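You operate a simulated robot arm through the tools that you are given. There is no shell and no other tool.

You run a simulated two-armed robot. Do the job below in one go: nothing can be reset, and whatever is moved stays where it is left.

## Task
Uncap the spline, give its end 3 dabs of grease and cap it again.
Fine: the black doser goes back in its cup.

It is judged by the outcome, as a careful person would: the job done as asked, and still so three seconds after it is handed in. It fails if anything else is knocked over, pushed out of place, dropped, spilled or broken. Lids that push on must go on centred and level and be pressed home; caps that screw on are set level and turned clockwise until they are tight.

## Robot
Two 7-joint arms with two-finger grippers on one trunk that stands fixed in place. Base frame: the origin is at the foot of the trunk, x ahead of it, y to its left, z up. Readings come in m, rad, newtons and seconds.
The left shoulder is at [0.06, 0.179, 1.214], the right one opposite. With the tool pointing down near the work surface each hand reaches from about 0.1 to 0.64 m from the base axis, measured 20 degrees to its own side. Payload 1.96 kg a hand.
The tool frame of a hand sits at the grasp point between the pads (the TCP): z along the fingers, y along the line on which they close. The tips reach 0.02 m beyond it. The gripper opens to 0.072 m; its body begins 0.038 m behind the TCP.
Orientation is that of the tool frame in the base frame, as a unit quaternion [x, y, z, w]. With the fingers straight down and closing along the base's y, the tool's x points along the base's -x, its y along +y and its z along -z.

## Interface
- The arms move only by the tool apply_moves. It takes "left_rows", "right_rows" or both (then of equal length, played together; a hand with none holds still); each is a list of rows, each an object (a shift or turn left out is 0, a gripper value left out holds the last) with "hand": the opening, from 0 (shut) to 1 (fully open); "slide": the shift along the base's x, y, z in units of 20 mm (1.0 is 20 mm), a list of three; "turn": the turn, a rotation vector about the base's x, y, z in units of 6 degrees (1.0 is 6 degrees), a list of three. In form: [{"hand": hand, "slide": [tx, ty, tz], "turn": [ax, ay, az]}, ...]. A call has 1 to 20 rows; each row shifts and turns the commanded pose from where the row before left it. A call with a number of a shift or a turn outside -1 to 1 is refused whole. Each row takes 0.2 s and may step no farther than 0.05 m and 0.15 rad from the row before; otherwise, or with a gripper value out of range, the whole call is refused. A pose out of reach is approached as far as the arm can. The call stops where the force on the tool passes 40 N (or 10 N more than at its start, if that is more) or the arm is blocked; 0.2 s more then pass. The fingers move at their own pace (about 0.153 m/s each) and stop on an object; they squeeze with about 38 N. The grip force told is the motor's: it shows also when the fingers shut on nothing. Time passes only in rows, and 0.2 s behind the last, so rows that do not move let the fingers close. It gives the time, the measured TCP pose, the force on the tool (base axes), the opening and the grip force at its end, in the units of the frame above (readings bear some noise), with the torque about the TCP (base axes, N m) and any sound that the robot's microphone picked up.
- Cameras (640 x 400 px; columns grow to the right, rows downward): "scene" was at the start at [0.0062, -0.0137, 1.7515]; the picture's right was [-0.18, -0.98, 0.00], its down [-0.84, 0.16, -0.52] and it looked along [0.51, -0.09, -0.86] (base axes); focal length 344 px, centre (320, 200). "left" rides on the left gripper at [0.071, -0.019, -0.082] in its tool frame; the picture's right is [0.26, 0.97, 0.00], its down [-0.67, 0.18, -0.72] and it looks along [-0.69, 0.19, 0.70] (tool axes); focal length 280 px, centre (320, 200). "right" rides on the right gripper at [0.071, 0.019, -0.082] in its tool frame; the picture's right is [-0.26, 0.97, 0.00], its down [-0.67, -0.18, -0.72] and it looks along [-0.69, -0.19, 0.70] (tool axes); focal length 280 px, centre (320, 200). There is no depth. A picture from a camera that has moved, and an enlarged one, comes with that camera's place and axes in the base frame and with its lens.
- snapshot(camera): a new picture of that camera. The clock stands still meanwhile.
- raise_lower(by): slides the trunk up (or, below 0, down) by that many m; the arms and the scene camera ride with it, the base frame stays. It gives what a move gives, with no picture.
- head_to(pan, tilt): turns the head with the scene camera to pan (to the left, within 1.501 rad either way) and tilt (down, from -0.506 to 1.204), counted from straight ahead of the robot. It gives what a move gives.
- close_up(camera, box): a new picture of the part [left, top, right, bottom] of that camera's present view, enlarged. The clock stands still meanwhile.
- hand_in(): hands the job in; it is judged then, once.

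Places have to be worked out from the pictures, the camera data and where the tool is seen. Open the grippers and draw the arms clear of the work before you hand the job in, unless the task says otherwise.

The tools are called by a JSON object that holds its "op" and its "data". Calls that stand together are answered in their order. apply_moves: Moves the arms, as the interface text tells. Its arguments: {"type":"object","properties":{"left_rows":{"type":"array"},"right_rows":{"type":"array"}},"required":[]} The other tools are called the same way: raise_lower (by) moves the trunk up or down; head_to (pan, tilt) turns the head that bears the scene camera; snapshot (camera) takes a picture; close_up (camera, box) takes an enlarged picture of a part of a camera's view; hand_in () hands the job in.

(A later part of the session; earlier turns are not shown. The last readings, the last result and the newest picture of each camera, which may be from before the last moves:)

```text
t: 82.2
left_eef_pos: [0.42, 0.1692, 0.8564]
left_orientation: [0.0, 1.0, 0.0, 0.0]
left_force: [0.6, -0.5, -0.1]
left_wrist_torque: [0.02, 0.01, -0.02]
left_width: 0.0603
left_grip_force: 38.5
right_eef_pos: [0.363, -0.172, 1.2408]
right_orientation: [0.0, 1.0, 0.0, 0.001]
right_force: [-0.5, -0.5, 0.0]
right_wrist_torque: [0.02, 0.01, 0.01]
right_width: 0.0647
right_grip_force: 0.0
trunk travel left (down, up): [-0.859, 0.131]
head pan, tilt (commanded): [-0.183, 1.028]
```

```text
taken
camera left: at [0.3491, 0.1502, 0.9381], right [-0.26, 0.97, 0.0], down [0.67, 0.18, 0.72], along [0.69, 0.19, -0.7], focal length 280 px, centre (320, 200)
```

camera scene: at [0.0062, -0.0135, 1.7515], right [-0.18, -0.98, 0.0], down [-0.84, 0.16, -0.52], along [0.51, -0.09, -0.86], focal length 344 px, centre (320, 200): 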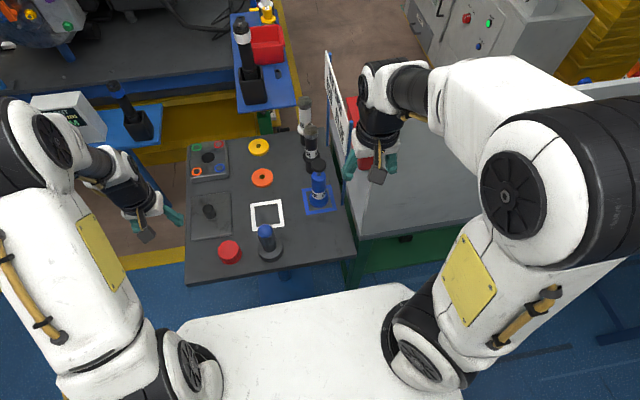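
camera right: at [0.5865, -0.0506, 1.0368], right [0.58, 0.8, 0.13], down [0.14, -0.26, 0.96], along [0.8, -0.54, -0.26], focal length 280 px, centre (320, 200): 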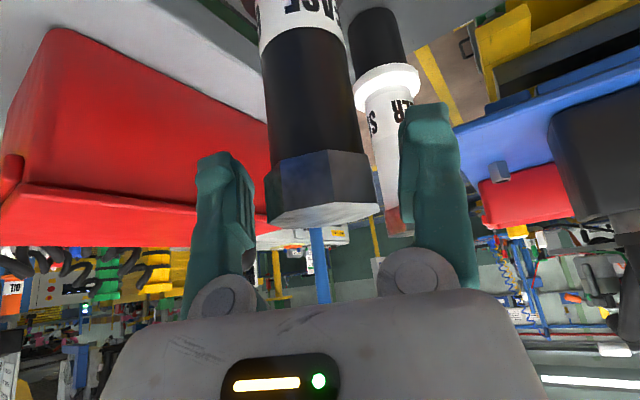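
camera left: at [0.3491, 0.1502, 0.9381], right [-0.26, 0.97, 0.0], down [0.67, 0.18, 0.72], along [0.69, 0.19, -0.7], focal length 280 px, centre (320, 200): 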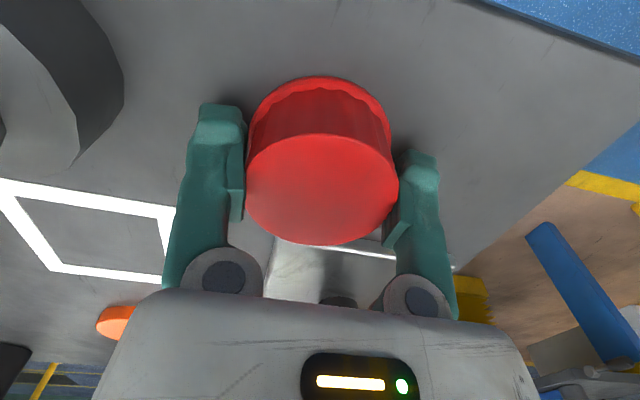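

The cap is gripped again (60.3 mm). I lift it to z ≈ 1.05 and carry it over to the spline's axis at (0.4104, 0.0548), the place it came off.

{"op": "apply_moves", "data": {"left_rows": [{"slide": [0, 0, 0.4]}, {"slide": [0, 0, 0.9]}, {"slide": [0, 0, 1]}, {"slide": [0, 0, 1]}, {"slide": [0, 0, 1]}, {"slide": [0, 0, 1]}, {"slide": [0, 0, 1]}, {"slide": [0, 0, 1]}, {"slide": [0, 0, 1]}, {"slide": [0, 0, 1]}, {"slide": [0, 0, 0.4]}, {"slide": [-0.0833, -0.95, 0]}, {"slide": [-0.0833, -0.95, 0]}, {"slide": [-0.0833, -0.95, 0]}, {"slide": [-0.0833, -0.95, 0]}, {"slide": [-0.0833, -0.95, 0]}, {"slide": [-0.0833, -0.95, 0]}, {}]}}

{"op": "snapshot", "data": {"camera": "left"}}

{"op": "close_up", "data": {"camera": "scene", "box": [220, 180, 320, 270]}}

```text
t: 86.0
left_eef_pos: [0.4098, 0.0552, 1.0491]
left_orientation: [0.0, 1.0, -0.001, 0.001]
left_force: [0.3, 0.7, 0.1]
left_wrist_torque: [0.0, -0.02, -0.04]
left_width: 0.0599
left_grip_force: 37.8
right_eef_pos: [0.3628, -0.1706, 1.2405]
right_orientation: [0.0, 1.0, 0.001, 0.0]
right_force: [-0.1, 0.0, -0.4]
right_wrist_torque: [-0.04, 0.02, 0.02]
right_width: 0.0648
right_grip_force: 0.0
trunk travel left (down, up): [-0.859, 0.131]
head pan, tilt (commanded): [-0.183, 1.028]
```

```text
taken
camera left: at [0.3389, 0.0368, 1.1326], right [-0.26, 0.96, 0.0], down [0.67, 0.18, 0.72], along [0.69, 0.19, -0.7], focal length 280 px, centre (320, 200)
```

left: 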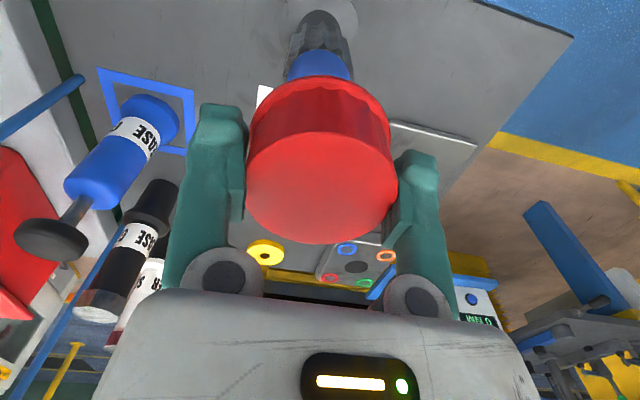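

```text
4.44 times, centred on (270, 225) of scene
camera zoom: at [0.0063, -0.0133, 1.7515], right [-0.18, -0.98, 0.0], down [-0.84, 0.16, -0.52], along [0.51, -0.09, -0.86], focal length 1530 px, centre (542, 89)
```

zoom: 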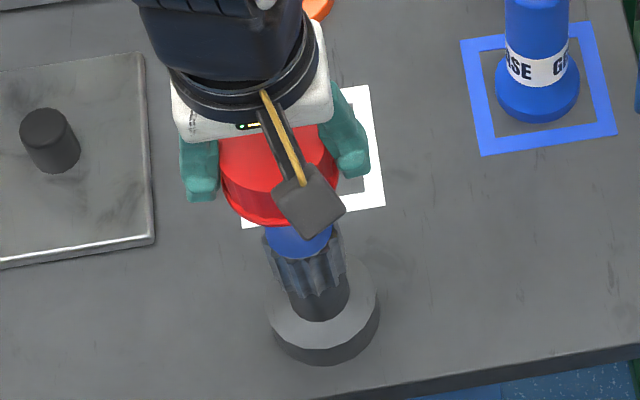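

The cap hangs level right over the spline; flange and neighbours are unmoved. I lower it until its lip is about at the spline's end, then slower, watching side forces.

{"op": "apply_moves", "data": {"left_rows": [{"slide": [0, 0, -0.6]}, {"slide": [0, 0, -0.6]}, {"slide": [0, 0, -0.6]}, {"slide": [0, 0, -0.6]}, {}]}}

{"op": "apply_moves", "data": {"left_rows": [{"slide": [0, 0, -0.25]}, {"slide": [0, 0, -0.25]}, {"slide": [0, 0, -0.25]}, {}]}}

{"op": "close_up", "data": {"camera": "scene", "box": [244, 205, 292, 265]}}

{"op": "close_up", "data": {"camera": "left", "box": [220, 0, 420, 125]}}

```text
t: 87.2
left_eef_pos: [0.4108, 0.0554, 1.002]
left_orientation: [0.0, 1.0, 0.001, -0.001]
left_force: [-0.2, -0.2, 0.2]
left_wrist_torque: [-0.04, 0.0, -0.02]
left_width: 0.0596
left_grip_force: 37.8
right_eef_pos: [0.3628, -0.1705, 1.241]
right_orientation: [-0.001, 1.0, 0.0, 0.0]
right_force: [0.4, 0.1, 0.0]
right_wrist_torque: [-0.02, 0.0, 0.02]
right_width: 0.0648
right_grip_force: 0.1
trunk travel left (down, up): [-0.859, 0.131]
head pan, tilt (commanded): [-0.183, 1.028]
```

```text
t: 88.2
left_eef_pos: [0.4096, 0.0558, 0.9874]
left_orientation: [0.001, 1.0, 0.0, 0.0]
left_force: [0.1, 0.3, 0.0]
left_wrist_torque: [-0.04, -0.01, 0.0]
left_width: 0.0598
left_grip_force: 38.0
right_eef_pos: [0.3631, -0.1712, 1.2404]
right_orientation: [0.0, 1.0, 0.0, 0.0]
right_force: [-0.5, -0.6, -0.4]
right_wrist_torque: [0.01, 0.02, 0.0]
right_width: 0.0648
right_grip_force: 0.2
trunk travel left (down, up): [-0.859, 0.131]
head pan, tilt (commanded): [-0.183, 1.028]
```

```text
6.67 times, centred on (268, 235) of scene
camera zoom: at [0.0063, -0.0137, 1.7515], right [-0.18, -0.98, 0.0], down [-0.84, 0.16, -0.52], along [0.51, -0.09, -0.86], focal length 2295 px, centre (667, -33)
```

zoom: 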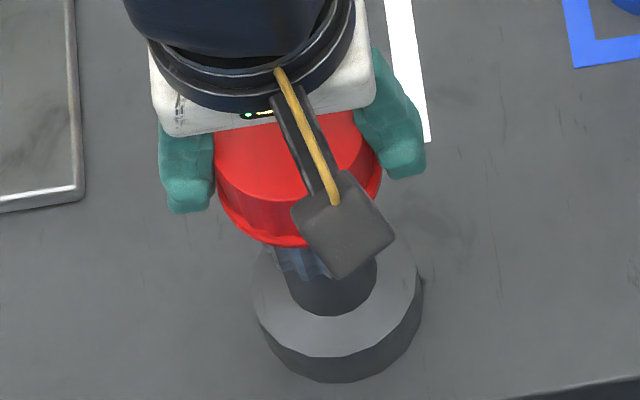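

```text
3.20 times, centred on (320, 62) of left
camera zoom: at [0.339, 0.0363, 1.0695], right [-0.26, 0.97, 0.0], down [0.67, 0.18, 0.72], along [0.69, 0.19, -0.7], focal length 897 px, centre (320, 640)
```

zoom: 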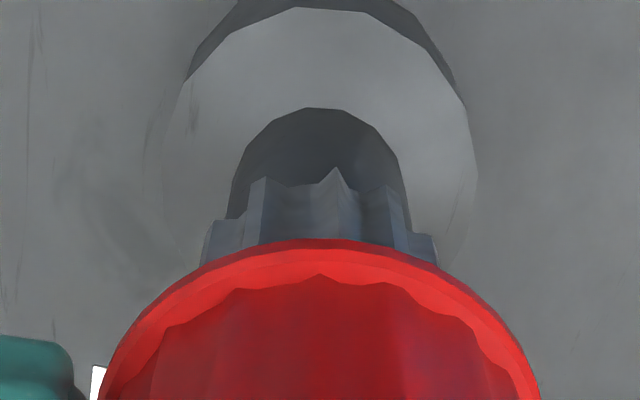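

The cap slides over the spline with no side force. I continue to just above the seat.

{"op": "apply_moves", "data": {"left_rows": [{"slide": [0, 0, -0.25]}, {"slide": [0, 0, -0.25]}, {"slide": [0, 0, -0.25]}, {"slide": [0, 0, -0.25]}, {"slide": [0, 0, -0.25]}, {}]}}

{"op": "apply_moves", "data": {"left_rows": [{"slide": [0, 0, -0.1]}, {"slide": [0, 0, -0.1]}, {}]}}

{"op": "close_up", "data": {"camera": "scene", "box": [244, 205, 292, 265]}}

```text
t: 89.6
left_eef_pos: [0.4099, 0.0551, 0.9616]
left_orientation: [0.0, 1.0, 0.001, 0.0]
left_force: [0.2, -0.4, -0.4]
left_wrist_torque: [0.01, 0.0, -0.02]
left_width: 0.0592
left_grip_force: 37.7
right_eef_pos: [0.3635, -0.1719, 1.2407]
right_orientation: [0.0, 1.0, 0.0, 0.0]
right_force: [-0.1, 0.1, -0.7]
right_wrist_torque: [0.0, 0.01, 0.02]
right_width: 0.065
right_grip_force: 0.1
trunk travel left (down, up): [-0.859, 0.131]
head pan, tilt (commanded): [-0.183, 1.028]
```

```text
t: 90.4
left_eef_pos: [0.4109, 0.0548, 0.9577]
left_orientation: [-0.001, 1.0, -0.001, 0.0]
left_force: [0.1, -0.4, -0.8]
left_wrist_torque: [-0.04, -0.02, 0.02]
left_width: 0.0596
left_grip_force: 38.2
right_eef_pos: [0.3625, -0.1724, 1.2407]
right_orientation: [0.0, 1.0, 0.0, 0.0]
right_force: [0.7, -0.5, -0.7]
right_wrist_torque: [-0.01, -0.02, 0.02]
right_width: 0.0647
right_grip_force: 0.1
trunk travel left (down, up): [-0.859, 0.131]
head pan, tilt (commanded): [-0.183, 1.028]
```

```text
6.67 times, centred on (268, 235) of scene
camera zoom: at [0.0062, -0.0137, 1.7515], right [-0.18, -0.98, 0.0], down [-0.84, 0.16, -0.52], along [0.51, -0.09, -0.86], focal length 2295 px, centre (667, -33)
```

zoom: 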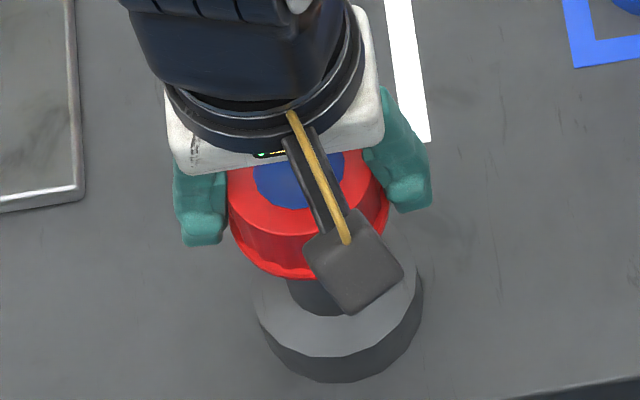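

The grease mound merely shows through the cap's top as the cap comes over it; there is no resistance. I go on in 1 mm steps until the cap bottoms out.

{"op": "apply_moves", "data": {"left_rows": [{"slide": [0, 0, -0.05]}, {"slide": [0, 0, -0.05]}, {}]}}

{"op": "apply_moves", "data": {"left_rows": [{"slide": [0, 0, -0.05]}, {"slide": [0, 0, -0.05]}, {}]}}

{"op": "close_up", "data": {"camera": "scene", "box": [244, 205, 292, 265]}}

```text
t: 91.2
left_eef_pos: [0.4104, 0.0554, 0.9562]
left_orientation: [0.0, 1.0, 0.0, 0.0]
left_force: [0.2, 0.0, -0.1]
left_wrist_torque: [0.01, 0.02, 0.01]
left_width: 0.0595
left_grip_force: 37.7
right_eef_pos: [0.3629, -0.1715, 1.241]
right_orientation: [0.0, 1.0, 0.0, 0.0]
right_force: [-0.1, 0.3, 0.1]
right_wrist_torque: [0.02, -0.02, 0.0]
right_width: 0.0648
right_grip_force: 0.1
trunk travel left (down, up): [-0.859, 0.131]
head pan, tilt (commanded): [-0.183, 1.028]
```

```text
t: 92.0
left_eef_pos: [0.4098, 0.0555, 0.9557]
left_orientation: [0.0, 1.0, 0.0, 0.002]
left_force: [2.8, 2.5, 22.4]
left_wrist_torque: [0.02, -0.01, 0.0]
left_width: 0.0595
left_grip_force: 38.0
right_eef_pos: [0.3625, -0.1722, 1.2409]
right_orientation: [0.0, 1.0, -0.001, 0.001]
right_force: [1.1, 0.6, 0.4]
right_wrist_torque: [0.0, 0.01, -0.01]
right_width: 0.0648
right_grip_force: 0.1
trunk travel left (down, up): [-0.859, 0.131]
head pan, tilt (commanded): [-0.183, 1.028]
```

```text
6.67 times, centred on (268, 235) of scene
camera zoom: at [0.0042, -0.0137, 1.7518], right [-0.18, -0.98, 0.0], down [-0.84, 0.16, -0.52], along [0.51, -0.09, -0.86], focal length 2295 px, centre (667, -33)
```

zoom: 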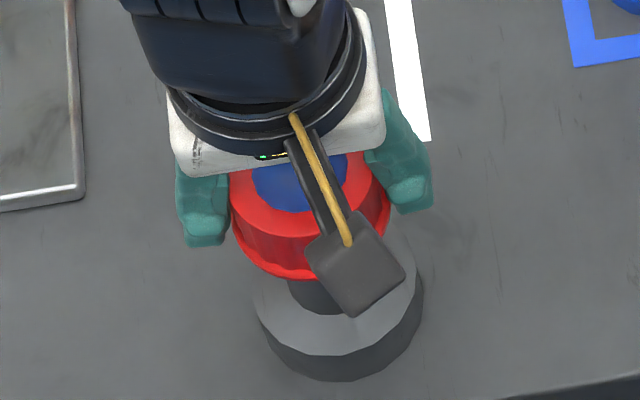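

22 N of push shows the cap has bottomed at TCP z ≈ 0.9557. I compare its height with the very first picture, using the same close-up box.

{"op": "close_up", "data": {"camera": "scene", "box": [244, 215, 292, 265]}}

{"op": "close_up", "data": {"camera": "left", "box": [220, 0, 420, 125]}}

```text
8.00 times, centred on (268, 240) of scene
camera zoom: at [0.0042, -0.0137, 1.7518], right [-0.18, -0.98, 0.0], down [-0.84, 0.16, -0.52], along [0.51, -0.09, -0.86], focal length 2754 px, centre (736, -120)
```

zoom: 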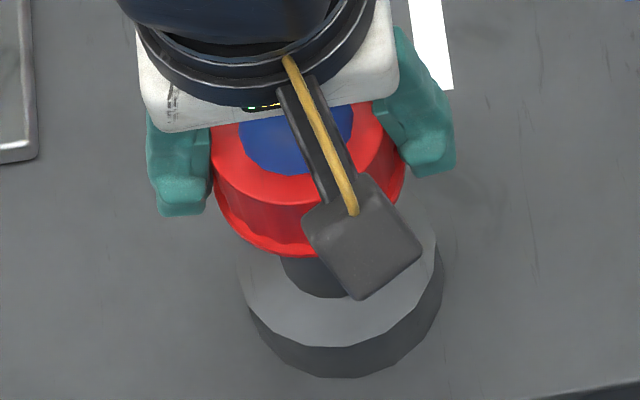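

```text
3.20 times, centred on (320, 62) of left
camera zoom: at [0.3384, 0.0362, 1.0375], right [-0.26, 0.96, 0.0], down [0.67, 0.18, 0.72], along [0.69, 0.19, -0.7], focal length 897 px, centre (320, 640)
```

zoom: 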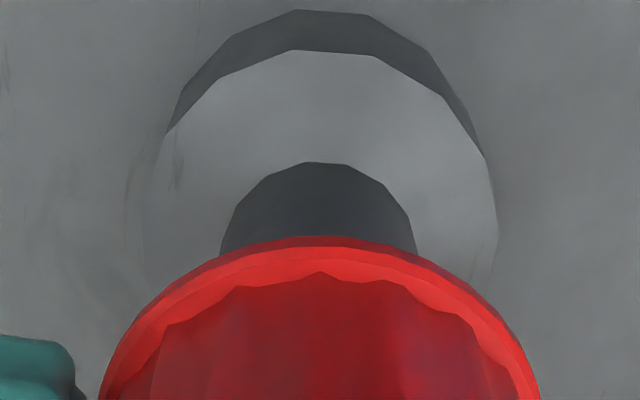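

The lip and flange sit at the same heights as at the start (the picture is only shifted ~2 px by the push), so the cap is home and level. I press a touch more, to about 30 N, then relax before releasing.

{"op": "apply_moves", "data": {"left_rows": [{"slide": [0, 0, -0.03]}, {}]}}

{"op": "apply_moves", "data": {"left_rows": [{"slide": [0, 0, 0.05]}, {"slide": [0, 0, 0.05]}, {}]}}

```text
t: 92.6
left_eef_pos: [0.4092, 0.0545, 0.9551]
left_orientation: [-0.001, 1.0, 0.0, 0.003]
left_force: [5.9, 1.1, 37.2]
left_wrist_torque: [-0.01, 0.02, 0.01]
left_width: 0.0594
left_grip_force: 38.1
right_eef_pos: [0.3606, -0.1723, 1.242]
right_orientation: [-0.001, 1.0, 0.0, 0.0]
right_force: [-0.6, 0.7, -1.5]
right_wrist_torque: [-0.02, 0.04, 0.03]
right_width: 0.065
right_grip_force: 0.1
trunk travel left (down, up): [-0.859, 0.131]
head pan, tilt (commanded): [-0.183, 1.028]
```

```text
t: 93.4
left_eef_pos: [0.4085, 0.0553, 0.9556]
left_orientation: [0.0, 1.0, -0.001, -0.001]
left_force: [1.5, -1.8, 14.9]
left_wrist_torque: [-0.01, -0.01, -0.02]
left_width: 0.0595
left_grip_force: 38.2
right_eef_pos: [0.3612, -0.1722, 1.2416]
right_orientation: [0.0, 1.0, 0.0, 0.001]
right_force: [1.1, 0.9, 0.1]
right_wrist_torque: [0.01, 0.04, 0.0]
right_width: 0.0647
right_grip_force: 0.0
trunk travel left (down, up): [-0.859, 0.131]
head pan, tilt (commanded): [-0.183, 1.028]
```

Pressed home at 37 N without moving further. I ease off the last pressure, open the left gripper and lift straight up.

{"op": "apply_moves", "data": {"left_rows": [{"slide": [0, 0, 0.05]}, {"hand": 1}, {}, {}]}}

{"op": "apply_moves", "data": {"left_rows": [{"slide": [0, 0, 0.3]}, {"slide": [0, 0, 0.5]}, {"slide": [0, 0, 1]}, {"slide": [0, 0, 1]}, {"slide": [0, 0, 1]}, {"slide": [0, 0, 1]}, {}]}}

{"op": "snapshot", "data": {"camera": "left"}}

{"op": "close_up", "data": {"camera": "scene", "box": [244, 215, 292, 265]}}

```text
t: 94.4
left_eef_pos: [0.411, 0.0557, 0.957]
left_orientation: [-0.001, 1.0, 0.0, 0.0]
left_force: [0.1, -0.7, -0.6]
left_wrist_torque: [0.0, -0.03, -0.01]
left_width: 0.0723
left_grip_force: 0.0
right_eef_pos: [0.3632, -0.1716, 1.24]
right_orientation: [0.0, 1.0, 0.0, 0.0]
right_force: [0.4, 0.1, 0.2]
right_wrist_torque: [0.0, -0.01, 0.02]
right_width: 0.065
right_grip_force: 0.0
trunk travel left (down, up): [-0.859, 0.131]
head pan, tilt (commanded): [-0.183, 1.028]
```

```text
t: 96.0
left_eef_pos: [0.4111, 0.0554, 1.0522]
left_orientation: [0.001, 1.0, 0.0, 0.0]
left_force: [0.0, -0.4, 0.1]
left_wrist_torque: [-0.03, 0.01, 0.02]
left_width: 0.072
left_grip_force: 0.1
right_eef_pos: [0.3635, -0.1717, 1.2413]
right_orientation: [0.0, 1.0, 0.0, 0.0]
right_force: [0.3, 0.3, -0.5]
right_wrist_torque: [0.03, 0.03, 0.01]
right_width: 0.0646
right_grip_force: 0.0
trunk travel left (down, up): [-0.859, 0.131]
head pan, tilt (commanded): [-0.183, 1.028]
```

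```text
taken
camera left: at [0.3395, 0.0366, 1.1342], right [-0.26, 0.97, 0.0], down [0.67, 0.18, 0.72], along [0.69, 0.19, -0.7], focal length 280 px, centre (320, 200)
```

left: 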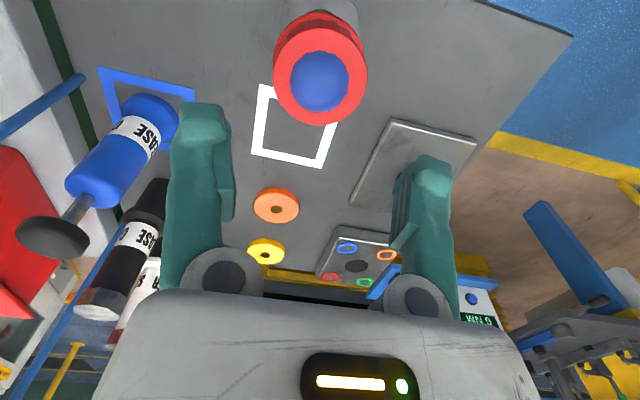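

```text
8.00 times, centred on (268, 240) of scene
camera zoom: at [0.0065, -0.0137, 1.7515], right [-0.18, -0.98, 0.0], down [-0.84, 0.16, -0.52], along [0.51, -0.09, -0.86], focal length 2754 px, centre (736, -120)
```

zoom: 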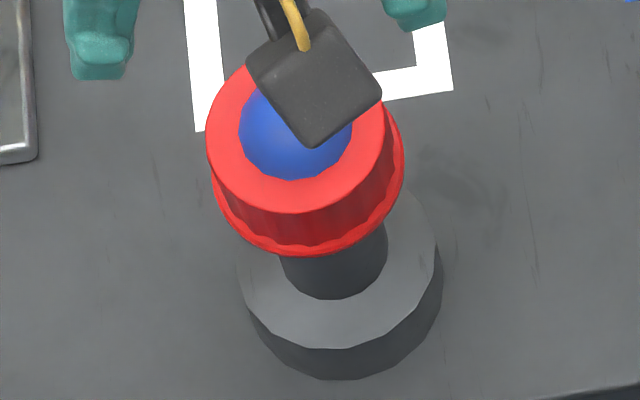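

The cap is on and stands by itself. I draw the left hand away up and to the left, then compare the cap with the first picture.

{"op": "apply_moves", "data": {"left_rows": [{"slide": [0, 0.5, 1]}, {"slide": [0, 1, 1]}, {"slide": [-0.2, 1, 1]}, {"slide": [-0.2, 1, 1]}, {"slide": [-0.2, 1, 1]}, {"slide": [-0.2, 1, 1]}, {"slide": [-0.2, 0.5, 1]}, {}]}}

{"op": "close_up", "data": {"camera": "scene", "box": [244, 215, 292, 265]}}

{"op": "snapshot", "data": {"camera": "scene"}}

{"op": "snapshot", "data": {"camera": "left"}}

```text
t: 97.8
left_eef_pos: [0.39, 0.174, 1.1927]
left_orientation: [0.0, 1.0, 0.0, 0.001]
left_force: [0.0, 0.3, 0.3]
left_wrist_torque: [-0.02, 0.01, -0.01]
left_width: 0.0718
left_grip_force: 0.1
right_eef_pos: [0.363, -0.1715, 1.24]
right_orientation: [0.0, 1.0, 0.0, 0.0]
right_force: [1.0, -0.2, 0.4]
right_wrist_torque: [0.01, -0.01, 0.05]
right_width: 0.0647
right_grip_force: 0.1
trunk travel left (down, up): [-0.859, 0.131]
head pan, tilt (commanded): [-0.183, 1.028]
```

```text
8.00 times, centred on (268, 240) of scene
camera zoom: at [0.0066, -0.0138, 1.7515], right [-0.18, -0.98, 0.0], down [-0.84, 0.16, -0.52], along [0.51, -0.09, -0.86], focal length 2754 px, centre (736, -120)
```

zoom: 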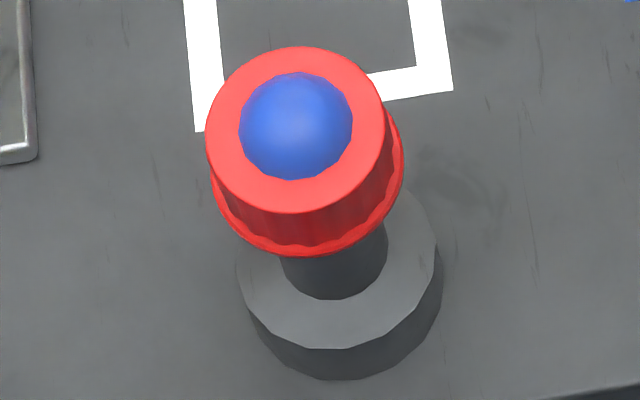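

```text
taken
camera scene: at [0.0066, -0.0138, 1.7515], right [-0.18, -0.98, 0.0], down [-0.84, 0.16, -0.52], along [0.51, -0.09, -0.86], focal length 344 px, centre (320, 200)
```

scene: 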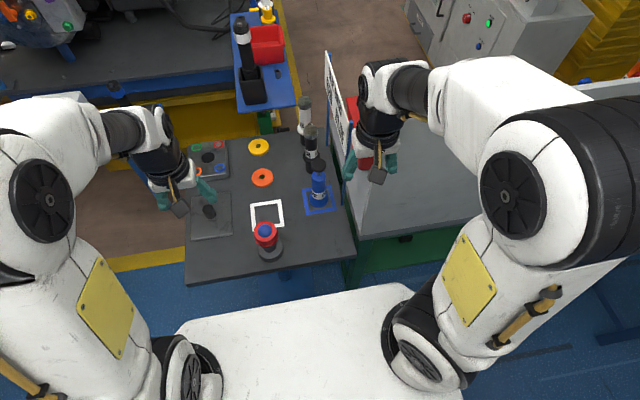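

```text
taken
camera left: at [0.3195, 0.1563, 1.2743], right [-0.26, 0.97, 0.0], down [0.67, 0.18, 0.72], along [0.69, 0.19, -0.7], focal length 280 px, centre (320, 200)
```

left: 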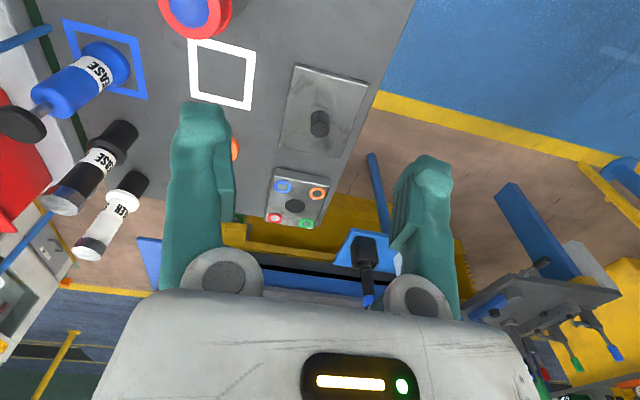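

The cap is on with the grease's hump showing; its lip sits at the same pixels as before. To judge level more strictly I take tighter views of its edge from two cameras.

{"op": "close_up", "data": {"camera": "scene", "box": [252, 215, 284, 250]}}

{"op": "apply_moves", "data": {"left_rows": [{"slide": [0.2, -0.3, -0.9]}, {"slide": [0.2, -0.3, -0.9]}, {"slide": [0, -0.3, -0.9]}, {"slide": [0, -0.3, -0.9]}, {"slide": [0, 0, 0]}]}}

{"op": "snapshot", "data": {"camera": "left"}}

```text
11.43 times, centred on (268, 232) of scene
camera zoom: at [0.0066, -0.0138, 1.7515], right [-0.18, -0.98, 0.0], down [-0.84, 0.16, -0.52], along [0.51, -0.09, -0.86], focal length 3934 px, centre (914, -171)
```

zoom: 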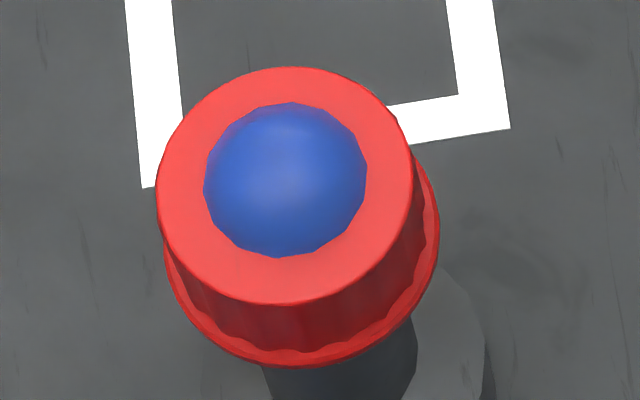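

```text
t: 99.0
left_eef_pos: [0.3981, 0.1522, 1.1197]
left_orientation: [0.0, 1.0, 0.0, 0.0]
left_force: [0.0, 0.2, 0.6]
left_wrist_torque: [0.03, 0.0, 0.03]
left_width: 0.072
left_grip_force: 0.0
right_eef_pos: [0.3634, -0.1712, 1.2406]
right_orientation: [0.0, 1.0, 0.0, 0.001]
right_force: [0.5, 0.6, -0.1]
right_wrist_torque: [-0.01, -0.01, -0.02]
right_width: 0.0646
right_grip_force: 0.0
trunk travel left (down, up): [-0.859, 0.131]
head pan, tilt (commanded): [-0.183, 1.028]
```

```text
taken
camera left: at [0.3269, 0.1319, 1.2021], right [-0.26, 0.97, 0.0], down [0.67, 0.18, 0.72], along [0.69, 0.19, -0.7], focal length 280 px, centre (320, 200)
```

left: 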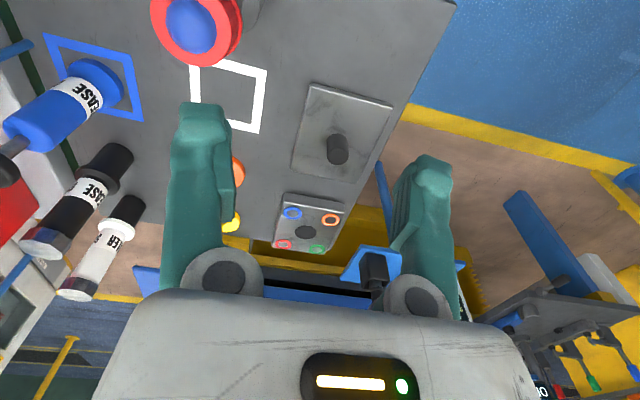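

The scene view hints at a slight lean of the cap's top toward the robot (about 2°). I move the left camera back to the exact pose from which I photographed the cap at the start, to compare directly.

{"op": "apply_moves", "data": {"left_rows": [{"slide": [0.026, -0.96, -0.402]}, {"slide": [0.026, -0.96, -0.402]}, {"slide": [0.026, -0.96, -0.402]}, {"slide": [0.026, -0.96, -0.402]}, {"slide": [0.026, -0.96, -0.402]}, {}, {}]}}

{"op": "close_up", "data": {"camera": "left", "box": [250, 0, 390, 130]}}

```text
t: 100.6
left_eef_pos: [0.3997, 0.0554, 1.0805]
left_orientation: [0.0, 1.0, -0.001, 0.0]
left_force: [0.5, -0.1, -0.5]
left_wrist_torque: [-0.05, 0.01, 0.01]
left_width: 0.0717
left_grip_force: 0.1
right_eef_pos: [0.3636, -0.1723, 1.2403]
right_orientation: [0.0, 1.0, 0.0, 0.0]
right_force: [0.7, -0.6, -0.7]
right_wrist_torque: [0.0, -0.02, 0.02]
right_width: 0.0646
right_grip_force: 0.1
trunk travel left (down, up): [-0.859, 0.131]
head pan, tilt (commanded): [-0.183, 1.028]
```

```text
3.08 times, centred on (320, 65) of left
camera zoom: at [0.3291, 0.0362, 1.1626], right [-0.26, 0.96, 0.0], down [0.67, 0.18, 0.72], along [0.69, 0.19, -0.7], focal length 863 px, centre (320, 615)
```

zoom: 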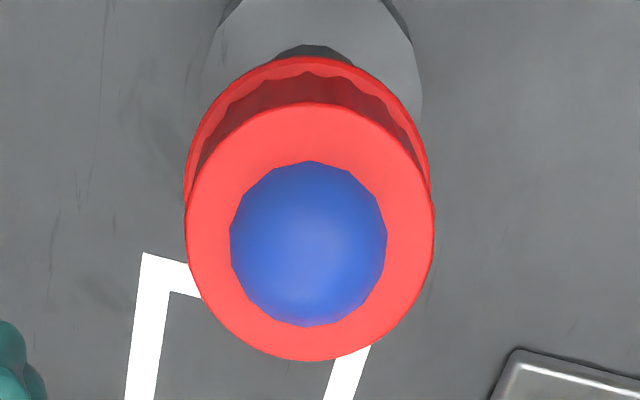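

Compared with the first photo from this same spot, less of the cap's near wall shows, so the cap may be pitched a few degrees. I need a side view: I swing the left hand round to the left with its camera looking almost level along −y.

{"op": "apply_moves", "data": {"left_rows": [{"slide": [0.145, 0.925, 0.1], "turn": [0, 0, -1]}, {"slide": [0.145, 0.925, 0.1], "turn": [0, 0, -1]}, {"slide": [0.145, 0.925, 0.1], "turn": [0, 0, -1]}, {"slide": [0.145, 0.925, 0.1], "turn": [0, 0, -1]}, {"slide": [0.145, 0.925, 0.1], "turn": [0, 0, -1]}, {"slide": [0.145, 0.925, 0.1], "turn": [0, 0, -1]}, {"slide": [0.145, 0.925, 0.1], "turn": [0, 0, -1]}, {"slide": [0.145, 0.925, 0.1], "turn": [0, 0, -1]}, {"slide": [0.145, 0.925, 0.1], "turn": [0, 0, -1]}, {"slide": [0.145, 0.925, 0.1], "turn": [0, 0, -1]}, {"turn": [0, 0, -1]}, {"turn": [0, 0, -1]}, {"turn": [0, 0, -1]}, {"turn": [0, 0, -1]}, {"turn": [0, 0, -1]}, {}]}}

{"op": "apply_moves", "data": {"left_rows": [{"turn": [-1, 0, 0], "slide": [0, 0.3, -0.8]}, {"turn": [-1, 0, 0], "slide": [0, 0.3, -0.8]}, {"turn": [-1, 0, 0], "slide": [0, 0.3, -0.8]}, {"turn": [-1, 0, 0], "slide": [0, 0.3, -0.8]}, {"turn": [-1, 0, 0], "slide": [0, 0.3, -0.8]}, {}]}}

{"op": "snapshot", "data": {"camera": "left"}}

```text
t: 104.0
left_eef_pos: [0.4293, 0.2407, 1.1002]
left_orientation: [0.708, 0.707, -0.001, 0.0]
left_force: [0.6, -0.3, 0.2]
left_wrist_torque: [0.01, 0.03, 0.0]
left_width: 0.0722
left_grip_force: 0.1
right_eef_pos: [0.3632, -0.1726, 1.24]
right_orientation: [-0.001, 1.0, 0.0, 0.0]
right_force: [-0.2, 0.5, 0.5]
right_wrist_torque: [0.01, 0.05, 0.01]
right_width: 0.0648
right_grip_force: 0.1
trunk travel left (down, up): [-0.859, 0.131]
head pan, tilt (commanded): [-0.183, 1.028]
```

```text
t: 105.4
left_eef_pos: [0.4302, 0.2699, 1.0205]
left_orientation: [0.683, 0.683, -0.182, 0.182]
left_force: [-0.2, 0.5, -0.8]
left_wrist_torque: [-0.03, 0.02, -0.06]
left_width: 0.0723
left_grip_force: 0.1
right_eef_pos: [0.3641, -0.1727, 1.2404]
right_orientation: [0.0, 1.0, 0.0, 0.0]
right_force: [-0.1, 0.1, 0.4]
right_wrist_torque: [0.05, 0.02, 0.0]
right_width: 0.0646
right_grip_force: 0.1
trunk travel left (down, up): [-0.859, 0.131]
head pan, tilt (commanded): [-0.183, 1.028]
```

```text
taken
camera left: at [0.4103, 0.3718, 1.0563], right [0.97, 0.23, -0.13], down [0.18, -0.23, 0.96], along [0.19, -0.95, -0.26], focal length 280 px, centre (320, 200)
```

left: 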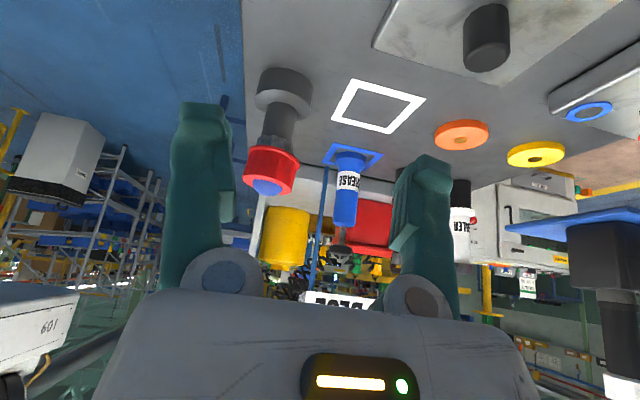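

The side view shows the cap on the spline; I enlarge it to compare the cap's axis with the shaft's.

{"op": "close_up", "data": {"camera": "left", "box": [235, 60, 325, 205]}}

{"op": "close_up", "data": {"camera": "left", "box": [240, 130, 310, 200]}}

```text
2.76 times, centred on (280, 132) of left
camera zoom: at [0.4103, 0.3718, 1.0563], right [0.97, 0.23, -0.13], down [0.18, -0.23, 0.96], along [0.19, -0.95, -0.26], focal length 774 px, centre (430, 386)
```

zoom: 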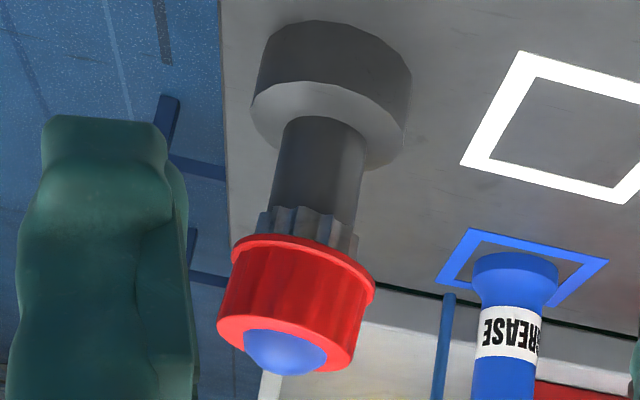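

```text
5.71 times, centred on (275, 165) of left
camera zoom: at [0.4103, 0.3718, 1.0563], right [0.97, 0.23, -0.13], down [0.18, -0.23, 0.96], along [0.19, -0.95, -0.26], focal length 1602 px, centre (577, 400)
```

zoom: 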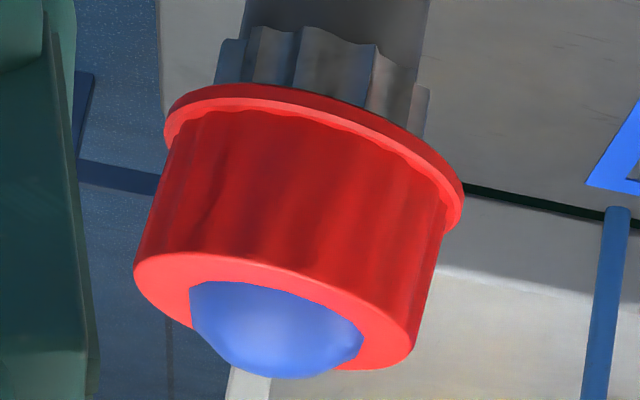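

The side view shows the cap leaning about 4° (near side low, far side high): it pitched about the finger line while I pressed, so it isn't level yet. I'll press its top down on the far side with the fingertips, opened just enough to straddle the grease hump; first I bring the left hand back above the cap.

{"op": "apply_moves", "data": {"left_rows": [{"turn": [1, 0, 0], "slide": [0, -0.3, 0.8]}, {"turn": [1, 0, 0], "slide": [0, -0.3, 0.8]}, {"turn": [1, 0, 0], "slide": [0, -0.3, 0.8]}, {"turn": [1, 0, 0], "slide": [0, -0.3, 0.8]}, {"turn": [1, 0, 0], "slide": [0, -0.3, 0.8]}, {"turn": [0, 0, 1]}, {"turn": [0, 0, 1]}, {"turn": [0, 0, 1]}, {"turn": [0, 0, 1]}, {"turn": [0, 0, 1]}, {}]}}

{"op": "apply_moves", "data": {"left_rows": [{"hand": 0.53, "turn": [0, 0, 1], "slide": [-0.0485, -0.925, -0.1]}, {"turn": [0, 0, 1], "slide": [-0.0485, -0.925, -0.1]}, {"turn": [0, 0, 1], "slide": [-0.0485, -0.925, -0.1]}, {"turn": [0, 0, 1], "slide": [-0.0485, -0.925, -0.1]}, {"turn": [0, 0, 1], "slide": [-0.0485, -0.925, -0.1]}, {"turn": [0, 0, 1], "slide": [-0.0485, -0.925, -0.1]}, {"turn": [0, 0, 1], "slide": [-0.0485, -0.925, -0.1]}, {"turn": [0, 0, 1], "slide": [-0.0485, -0.925, -0.1]}, {"turn": [0, 0, 1], "slide": [-0.0485, -0.925, -0.1]}, {"turn": [0, 0, 1], "slide": [-0.0485, -0.925, -0.1]}, {}]}}

{"op": "snapshot", "data": {"camera": "left"}}

```text
t: 107.8
left_eef_pos: [0.4291, 0.24, 1.0996]
left_orientation: [0.5, 0.866, 0.0, 0.0]
left_force: [0.7, 0.0, 0.2]
left_wrist_torque: [-0.05, -0.01, -0.02]
left_width: 0.0719
left_grip_force: 0.1
right_eef_pos: [0.3617, -0.1723, 1.2405]
right_orientation: [0.0, 1.0, 0.0, 0.0]
right_force: [0.6, 0.5, -0.2]
right_wrist_torque: [-0.02, -0.03, -0.01]
right_width: 0.0646
right_grip_force: 0.0
trunk travel left (down, up): [-0.859, 0.131]
head pan, tilt (commanded): [-0.183, 1.028]
```

```text
t: 110.2
left_eef_pos: [0.4195, 0.0553, 1.0817]
left_orientation: [-0.001, 1.0, 0.0, 0.0]
left_force: [0.6, -0.2, 1.3]
left_wrist_torque: [0.04, -0.03, -0.03]
left_width: 0.0386
left_grip_force: 0.0
right_eef_pos: [0.363, -0.1712, 1.2403]
right_orientation: [0.0, 1.0, 0.0, 0.0]
right_force: [0.6, 0.3, 0.3]
right_wrist_torque: [-0.03, 0.01, 0.0]
right_width: 0.0649
right_grip_force: 0.0
trunk travel left (down, up): [-0.859, 0.131]
head pan, tilt (commanded): [-0.183, 1.028]
```

```text
taken
camera left: at [0.3478, 0.0361, 1.1631], right [-0.26, 0.96, 0.0], down [0.67, 0.18, 0.72], along [0.69, 0.19, -0.7], focal length 280 px, centre (320, 200)
```

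left: 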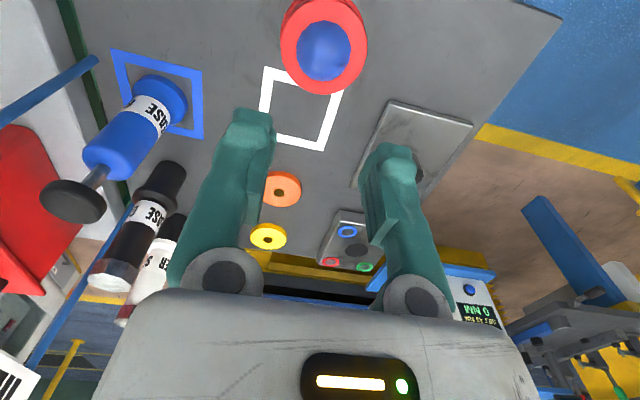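

The fingertips straddle the hump (38.6 mm) and are set 10 mm toward the far side. I lower to about 9 mm above the cap.

{"op": "apply_moves", "data": {"left_rows": [{"slide": [0, 0, -0.88]}, {"slide": [0, 0, -0.88]}, {"slide": [0, 0, -0.88]}, {"slide": [0, 0, -0.88]}, {"slide": [0, 0, -0.88]}, {}]}}

{"op": "snapshot", "data": {"camera": "left"}}

{"op": "close_up", "data": {"camera": "scene", "box": [236, 195, 300, 265]}}

```text
t: 111.6
left_eef_pos: [0.4187, 0.0559, 0.9915]
left_orientation: [0.0, 1.0, 0.0, 0.0]
left_force: [0.5, 0.0, 0.1]
left_wrist_torque: [0.03, 0.0, 0.02]
left_width: 0.0383
left_grip_force: 0.0
right_eef_pos: [0.3637, -0.1722, 1.2406]
right_orientation: [0.0, 1.0, 0.0, 0.0]
right_force: [-0.1, 0.3, 0.7]
right_wrist_torque: [-0.01, -0.01, 0.04]
right_width: 0.0647
right_grip_force: 0.1
trunk travel left (down, up): [-0.859, 0.131]
head pan, tilt (commanded): [-0.183, 1.028]
```

```text
taken
camera left: at [0.3482, 0.0365, 1.0747], right [-0.26, 0.97, 0.0], down [0.67, 0.18, 0.72], along [0.69, 0.19, -0.7], focal length 280 px, centre (320, 200)
```

left: 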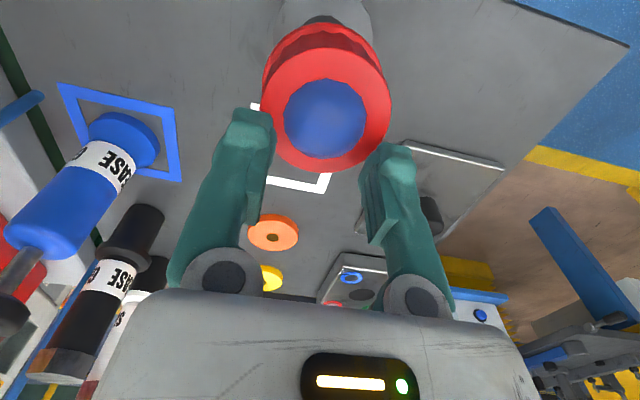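

```text
5.71 times, centred on (268, 230) of scene
camera zoom: at [0.0059, -0.0137, 1.7515], right [-0.18, -0.98, 0.0], down [-0.84, 0.16, -0.52], along [0.51, -0.09, -0.86], focal length 1967 px, centre (617, 29)
```

zoom: 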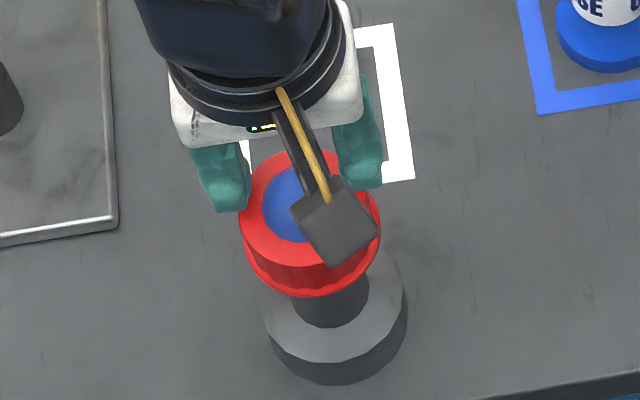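

The fingertips are over the cap's far shoulder on both sides of the hump. I narrow slightly to 34 mm and lower in small steps until they touch.

{"op": "apply_moves", "data": {"left_rows": [{"hand": 0.47}, {"slide": [0, 0, -0.15]}, {"slide": [0, 0, -0.1]}, {}]}}

{"op": "apply_moves", "data": {"left_rows": [{"slide": [0, 0, -0.08]}, {"slide": [0, 0, -0.08]}, {}]}}

{"op": "apply_moves", "data": {"left_rows": [{"slide": [0, 0, -0.05]}, {"slide": [0, 0, -0.05]}, {}]}}

```text
t: 112.6
left_eef_pos: [0.4195, 0.0548, 0.9871]
left_orientation: [0.0, 1.0, 0.0, 0.0]
left_force: [1.1, -0.1, 0.4]
left_wrist_torque: [-0.02, -0.02, 0.0]
left_width: 0.034
left_grip_force: 0.2
right_eef_pos: [0.3629, -0.1731, 1.2408]
right_orientation: [0.001, 1.0, 0.0, 0.0]
right_force: [0.4, 0.2, 0.0]
right_wrist_torque: [0.0, -0.02, 0.0]
right_width: 0.0648
right_grip_force: 0.1
trunk travel left (down, up): [-0.859, 0.131]
head pan, tilt (commanded): [-0.183, 1.028]
```

```text
t: 113.4
left_eef_pos: [0.4194, 0.0558, 0.9834]
left_orientation: [0.0, 1.0, 0.0, 0.0]
left_force: [-0.1, 0.4, 0.3]
left_wrist_torque: [0.0, 0.0, -0.03]
left_width: 0.034
left_grip_force: 0.0
right_eef_pos: [0.3632, -0.1722, 1.2415]
right_orientation: [0.0, 1.0, 0.0, 0.0]
right_force: [-0.6, -0.2, 0.0]
right_wrist_torque: [-0.02, -0.02, 0.02]
right_width: 0.065
right_grip_force: 0.0
trunk travel left (down, up): [-0.859, 0.131]
head pan, tilt (commanded): [-0.183, 1.028]
```

```text
t: 114.2
left_eef_pos: [0.4196, 0.0549, 0.9823]
left_orientation: [0.0, 1.0, 0.0, 0.001]
left_force: [1.6, 0.0, 11.6]
left_wrist_torque: [-0.01, 0.04, 0.03]
left_width: 0.0338
left_grip_force: 0.1
right_eef_pos: [0.3617, -0.1725, 1.24]
right_orientation: [0.0, 1.0, 0.0, 0.0]
right_force: [0.1, -0.3, -0.3]
right_wrist_torque: [-0.01, 0.03, 0.01]
right_width: 0.0648
right_grip_force: 0.0
trunk travel left (down, up): [-0.859, 0.131]
head pan, tilt (commanded): [-0.183, 1.028]
```

Contact: 11.6 N at z ≈ 0.982. I press on by 0.6 mm at a time, watching whether the cap gives.

{"op": "apply_moves", "data": {"left_rows": [{"slide": [0, 0, -0.03]}, {}]}}

{"op": "apply_moves", "data": {"left_rows": [{"slide": [0, 0, -0.03]}, {}]}}

{"op": "close_up", "data": {"camera": "scene", "box": [244, 215, 292, 265]}}

```text
t: 114.8
left_eef_pos: [0.4187, 0.0552, 0.9825]
left_orientation: [0.0, 1.0, 0.001, 0.002]
left_force: [4.1, 1.7, 23.1]
left_wrist_torque: [0.04, 0.02, -0.04]
left_width: 0.0339
left_grip_force: 0.0
right_eef_pos: [0.3611, -0.1715, 1.2404]
right_orientation: [0.0, 1.0, 0.0, 0.001]
right_force: [0.2, -0.1, -0.1]
right_wrist_torque: [-0.02, 0.0, 0.01]
right_width: 0.065
right_grip_force: 0.0
trunk travel left (down, up): [-0.859, 0.131]
head pan, tilt (commanded): [-0.183, 1.028]
```

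```text
t: 115.4
left_eef_pos: [0.4166, 0.0557, 0.9821]
left_orientation: [0.0, 1.0, -0.001, 0.001]
left_force: [6.4, 1.6, 32.5]
left_wrist_torque: [0.04, 0.01, -0.01]
left_width: 0.0338
left_grip_force: 0.1
right_eef_pos: [0.3607, -0.1723, 1.2405]
right_orientation: [0.0, 1.0, 0.0, 0.001]
right_force: [1.0, 0.5, -0.6]
right_wrist_torque: [-0.02, 0.03, -0.01]
right_width: 0.0649
right_grip_force: 0.0
trunk travel left (down, up): [-0.859, 0.131]
head pan, tilt (commanded): [-0.183, 1.028]
```

```text
8.00 times, centred on (268, 240) of scene
camera zoom: at [0.0039, -0.0139, 1.7517], right [-0.18, -0.98, 0.0], down [-0.84, 0.16, -0.52], along [0.51, -0.09, -0.86], focal length 2754 px, centre (736, -120)
```

zoom: 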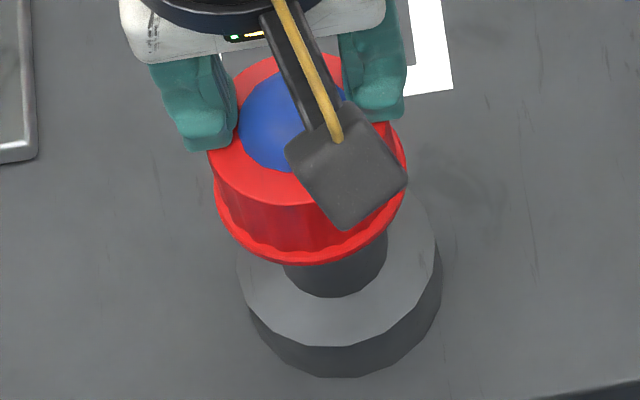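

Pressing the far side rocked the cap past level the other way (near lip now lower in the picture by 6 px), so it rocks freely on the spline's end rather than being blocked. I ease off and see how it rests.

{"op": "apply_moves", "data": {"left_rows": [{"slide": [0, 0, 0.1]}, {"slide": [0, 0, 0.2]}, {}]}}

{"op": "close_up", "data": {"camera": "scene", "box": [244, 215, 292, 265]}}

{"op": "close_up", "data": {"camera": "left", "box": [220, 0, 420, 175]}}

```text
t: 116.2
left_eef_pos: [0.4188, 0.0543, 0.9853]
left_orientation: [0.0, 1.0, 0.0, 0.0]
left_force: [0.5, -0.7, -0.5]
left_wrist_torque: [0.01, -0.01, 0.0]
left_width: 0.0339
left_grip_force: 0.1
right_eef_pos: [0.3617, -0.1716, 1.2396]
right_orientation: [0.001, 1.0, 0.0, -0.001]
right_force: [-0.4, -0.1, -0.2]
right_wrist_torque: [0.04, -0.01, 0.0]
right_width: 0.065
right_grip_force: 0.1
trunk travel left (down, up): [-0.859, 0.131]
head pan, tilt (commanded): [-0.183, 1.028]
```

```text
8.00 times, centred on (268, 240) of scene
camera zoom: at [0.0058, -0.0137, 1.7513], right [-0.18, -0.98, 0.0], down [-0.84, 0.16, -0.52], along [0.51, -0.09, -0.86], focal length 2754 px, centre (736, -120)
```

zoom: 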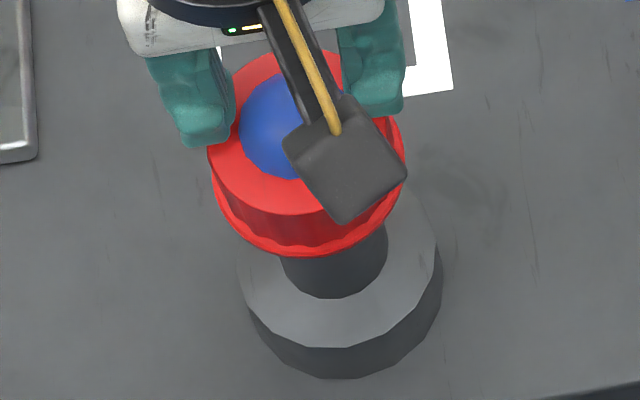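

```text
2.29 times, centred on (320, 88) of left
camera zoom: at [0.3478, 0.0361, 1.0689], right [-0.26, 0.97, 0.0], down [0.68, 0.18, 0.71], along [0.69, 0.19, -0.7], focal length 641 px, centre (320, 457)
```

zoom: 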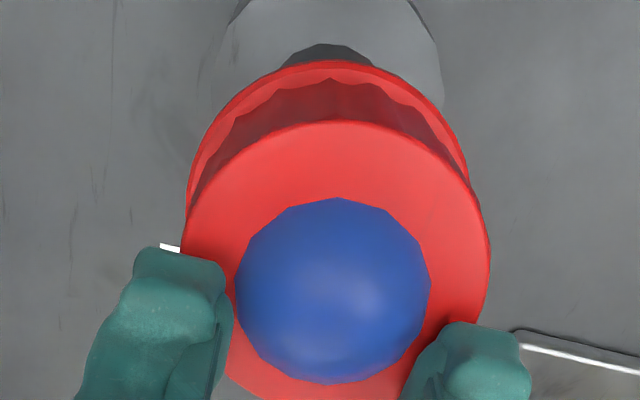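

After easing off, the cap swings back to the same lean: it hangs like a pendulum on the spline's end, leaning because its centre is off by roughly 0.8 mm toward the robot. I'll regrip it, lift it a few millimetres, shift it +0.8 mm in x and set it down again; first I raise, open and centre the hand.

{"op": "apply_moves", "data": {"left_rows": [{"slide": [0, 0, 0.8]}, {"slide": [0, 0, 0.8]}, {"hand": 1, "slide": [-0.25, 0, 0.5]}, {"slide": [-0.25, 0, 0]}, {}, {}]}}

{"op": "close_up", "data": {"camera": "scene", "box": [244, 215, 292, 265]}}

{"op": "snapshot", "data": {"camera": "left"}}

```text
t: 117.6
left_eef_pos: [0.4093, 0.056, 1.0285]
left_orientation: [0.0, 1.0, -0.001, 0.0]
left_force: [0.4, 0.0, 1.0]
left_wrist_torque: [0.0, 0.01, -0.01]
left_width: 0.072
left_grip_force: 0.1
right_eef_pos: [0.3625, -0.1722, 1.241]
right_orientation: [0.0, 1.0, 0.0, 0.0]
right_force: [0.5, 0.2, -0.5]
right_wrist_torque: [0.02, 0.01, 0.03]
right_width: 0.065
right_grip_force: 0.1
trunk travel left (down, up): [-0.859, 0.131]
head pan, tilt (commanded): [-0.183, 1.028]
```

```text
8.00 times, centred on (268, 240) of scene
camera zoom: at [0.0063, -0.0137, 1.7515], right [-0.18, -0.98, 0.0], down [-0.84, 0.16, -0.52], along [0.51, -0.09, -0.86], focal length 2754 px, centre (736, -120)
```

zoom: 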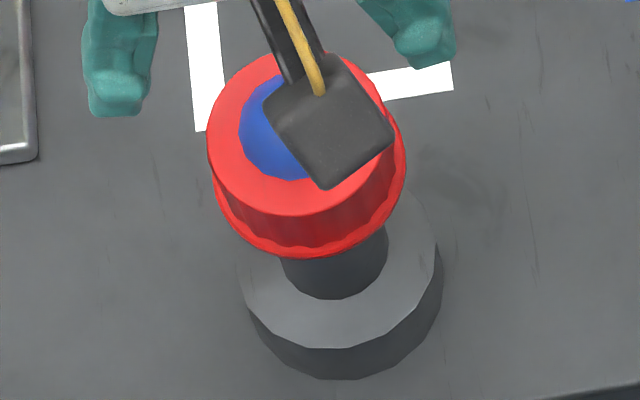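

```text
taken
camera left: at [0.3384, 0.036, 1.1118], right [-0.26, 0.97, 0.0], down [0.67, 0.18, 0.72], along [0.69, 0.19, -0.7], focal length 280 px, centre (320, 200)
```

left: 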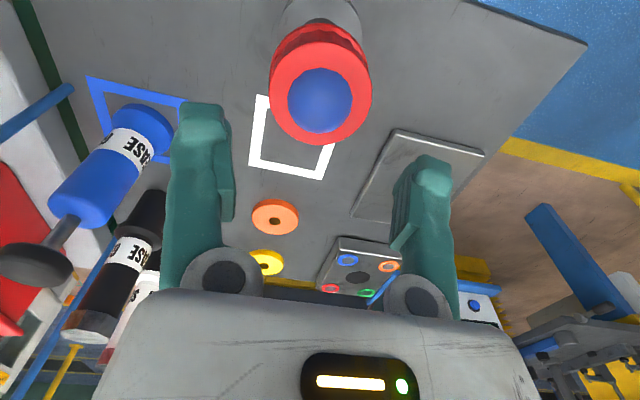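

The cap still leans (near wall shows 43 px instead of the original 51). I lower around it and grip it again.

{"op": "apply_moves", "data": {"left_rows": [{"slide": [0, 0, -0.9]}, {"slide": [0, 0, -0.9]}, {"slide": [0, 0, -0.9]}, {"slide": [0, 0, -0.5]}, {"slide": [0, 0, -0.425]}, {}, {"hand": 0}, {}, {}, {}]}}

{"op": "close_up", "data": {"camera": "scene", "box": [244, 215, 292, 265]}}

```text
t: 119.8
left_eef_pos: [0.4087, 0.0545, 0.9554]
left_orientation: [0.0, 1.0, -0.001, 0.0]
left_force: [-0.1, 0.1, -0.1]
left_wrist_torque: [-0.02, 0.0, 0.0]
left_width: 0.0594
left_grip_force: 37.4
right_eef_pos: [0.3635, -0.1722, 1.2399]
right_orientation: [-0.001, 1.0, 0.0, -0.001]
right_force: [-0.4, -0.6, 0.6]
right_wrist_torque: [-0.01, -0.02, 0.02]
right_width: 0.0648
right_grip_force: 0.1
trunk travel left (down, up): [-0.859, 0.131]
head pan, tilt (commanded): [-0.183, 1.028]
```

```text
8.00 times, centred on (268, 240) of scene
camera zoom: at [0.0063, -0.0137, 1.7515], right [-0.18, -0.98, 0.0], down [-0.84, 0.16, -0.52], along [0.51, -0.09, -0.86], focal length 2754 px, centre (736, -120)
```

zoom: 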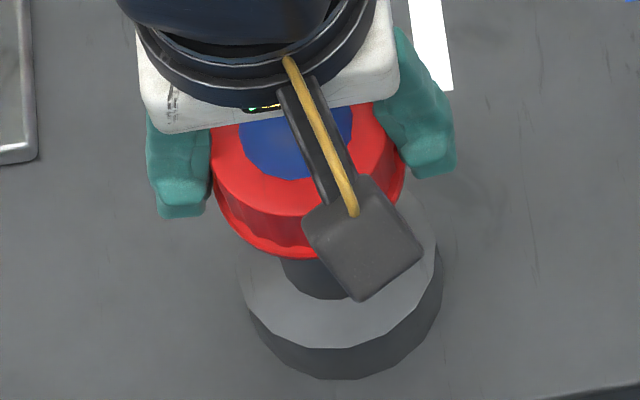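

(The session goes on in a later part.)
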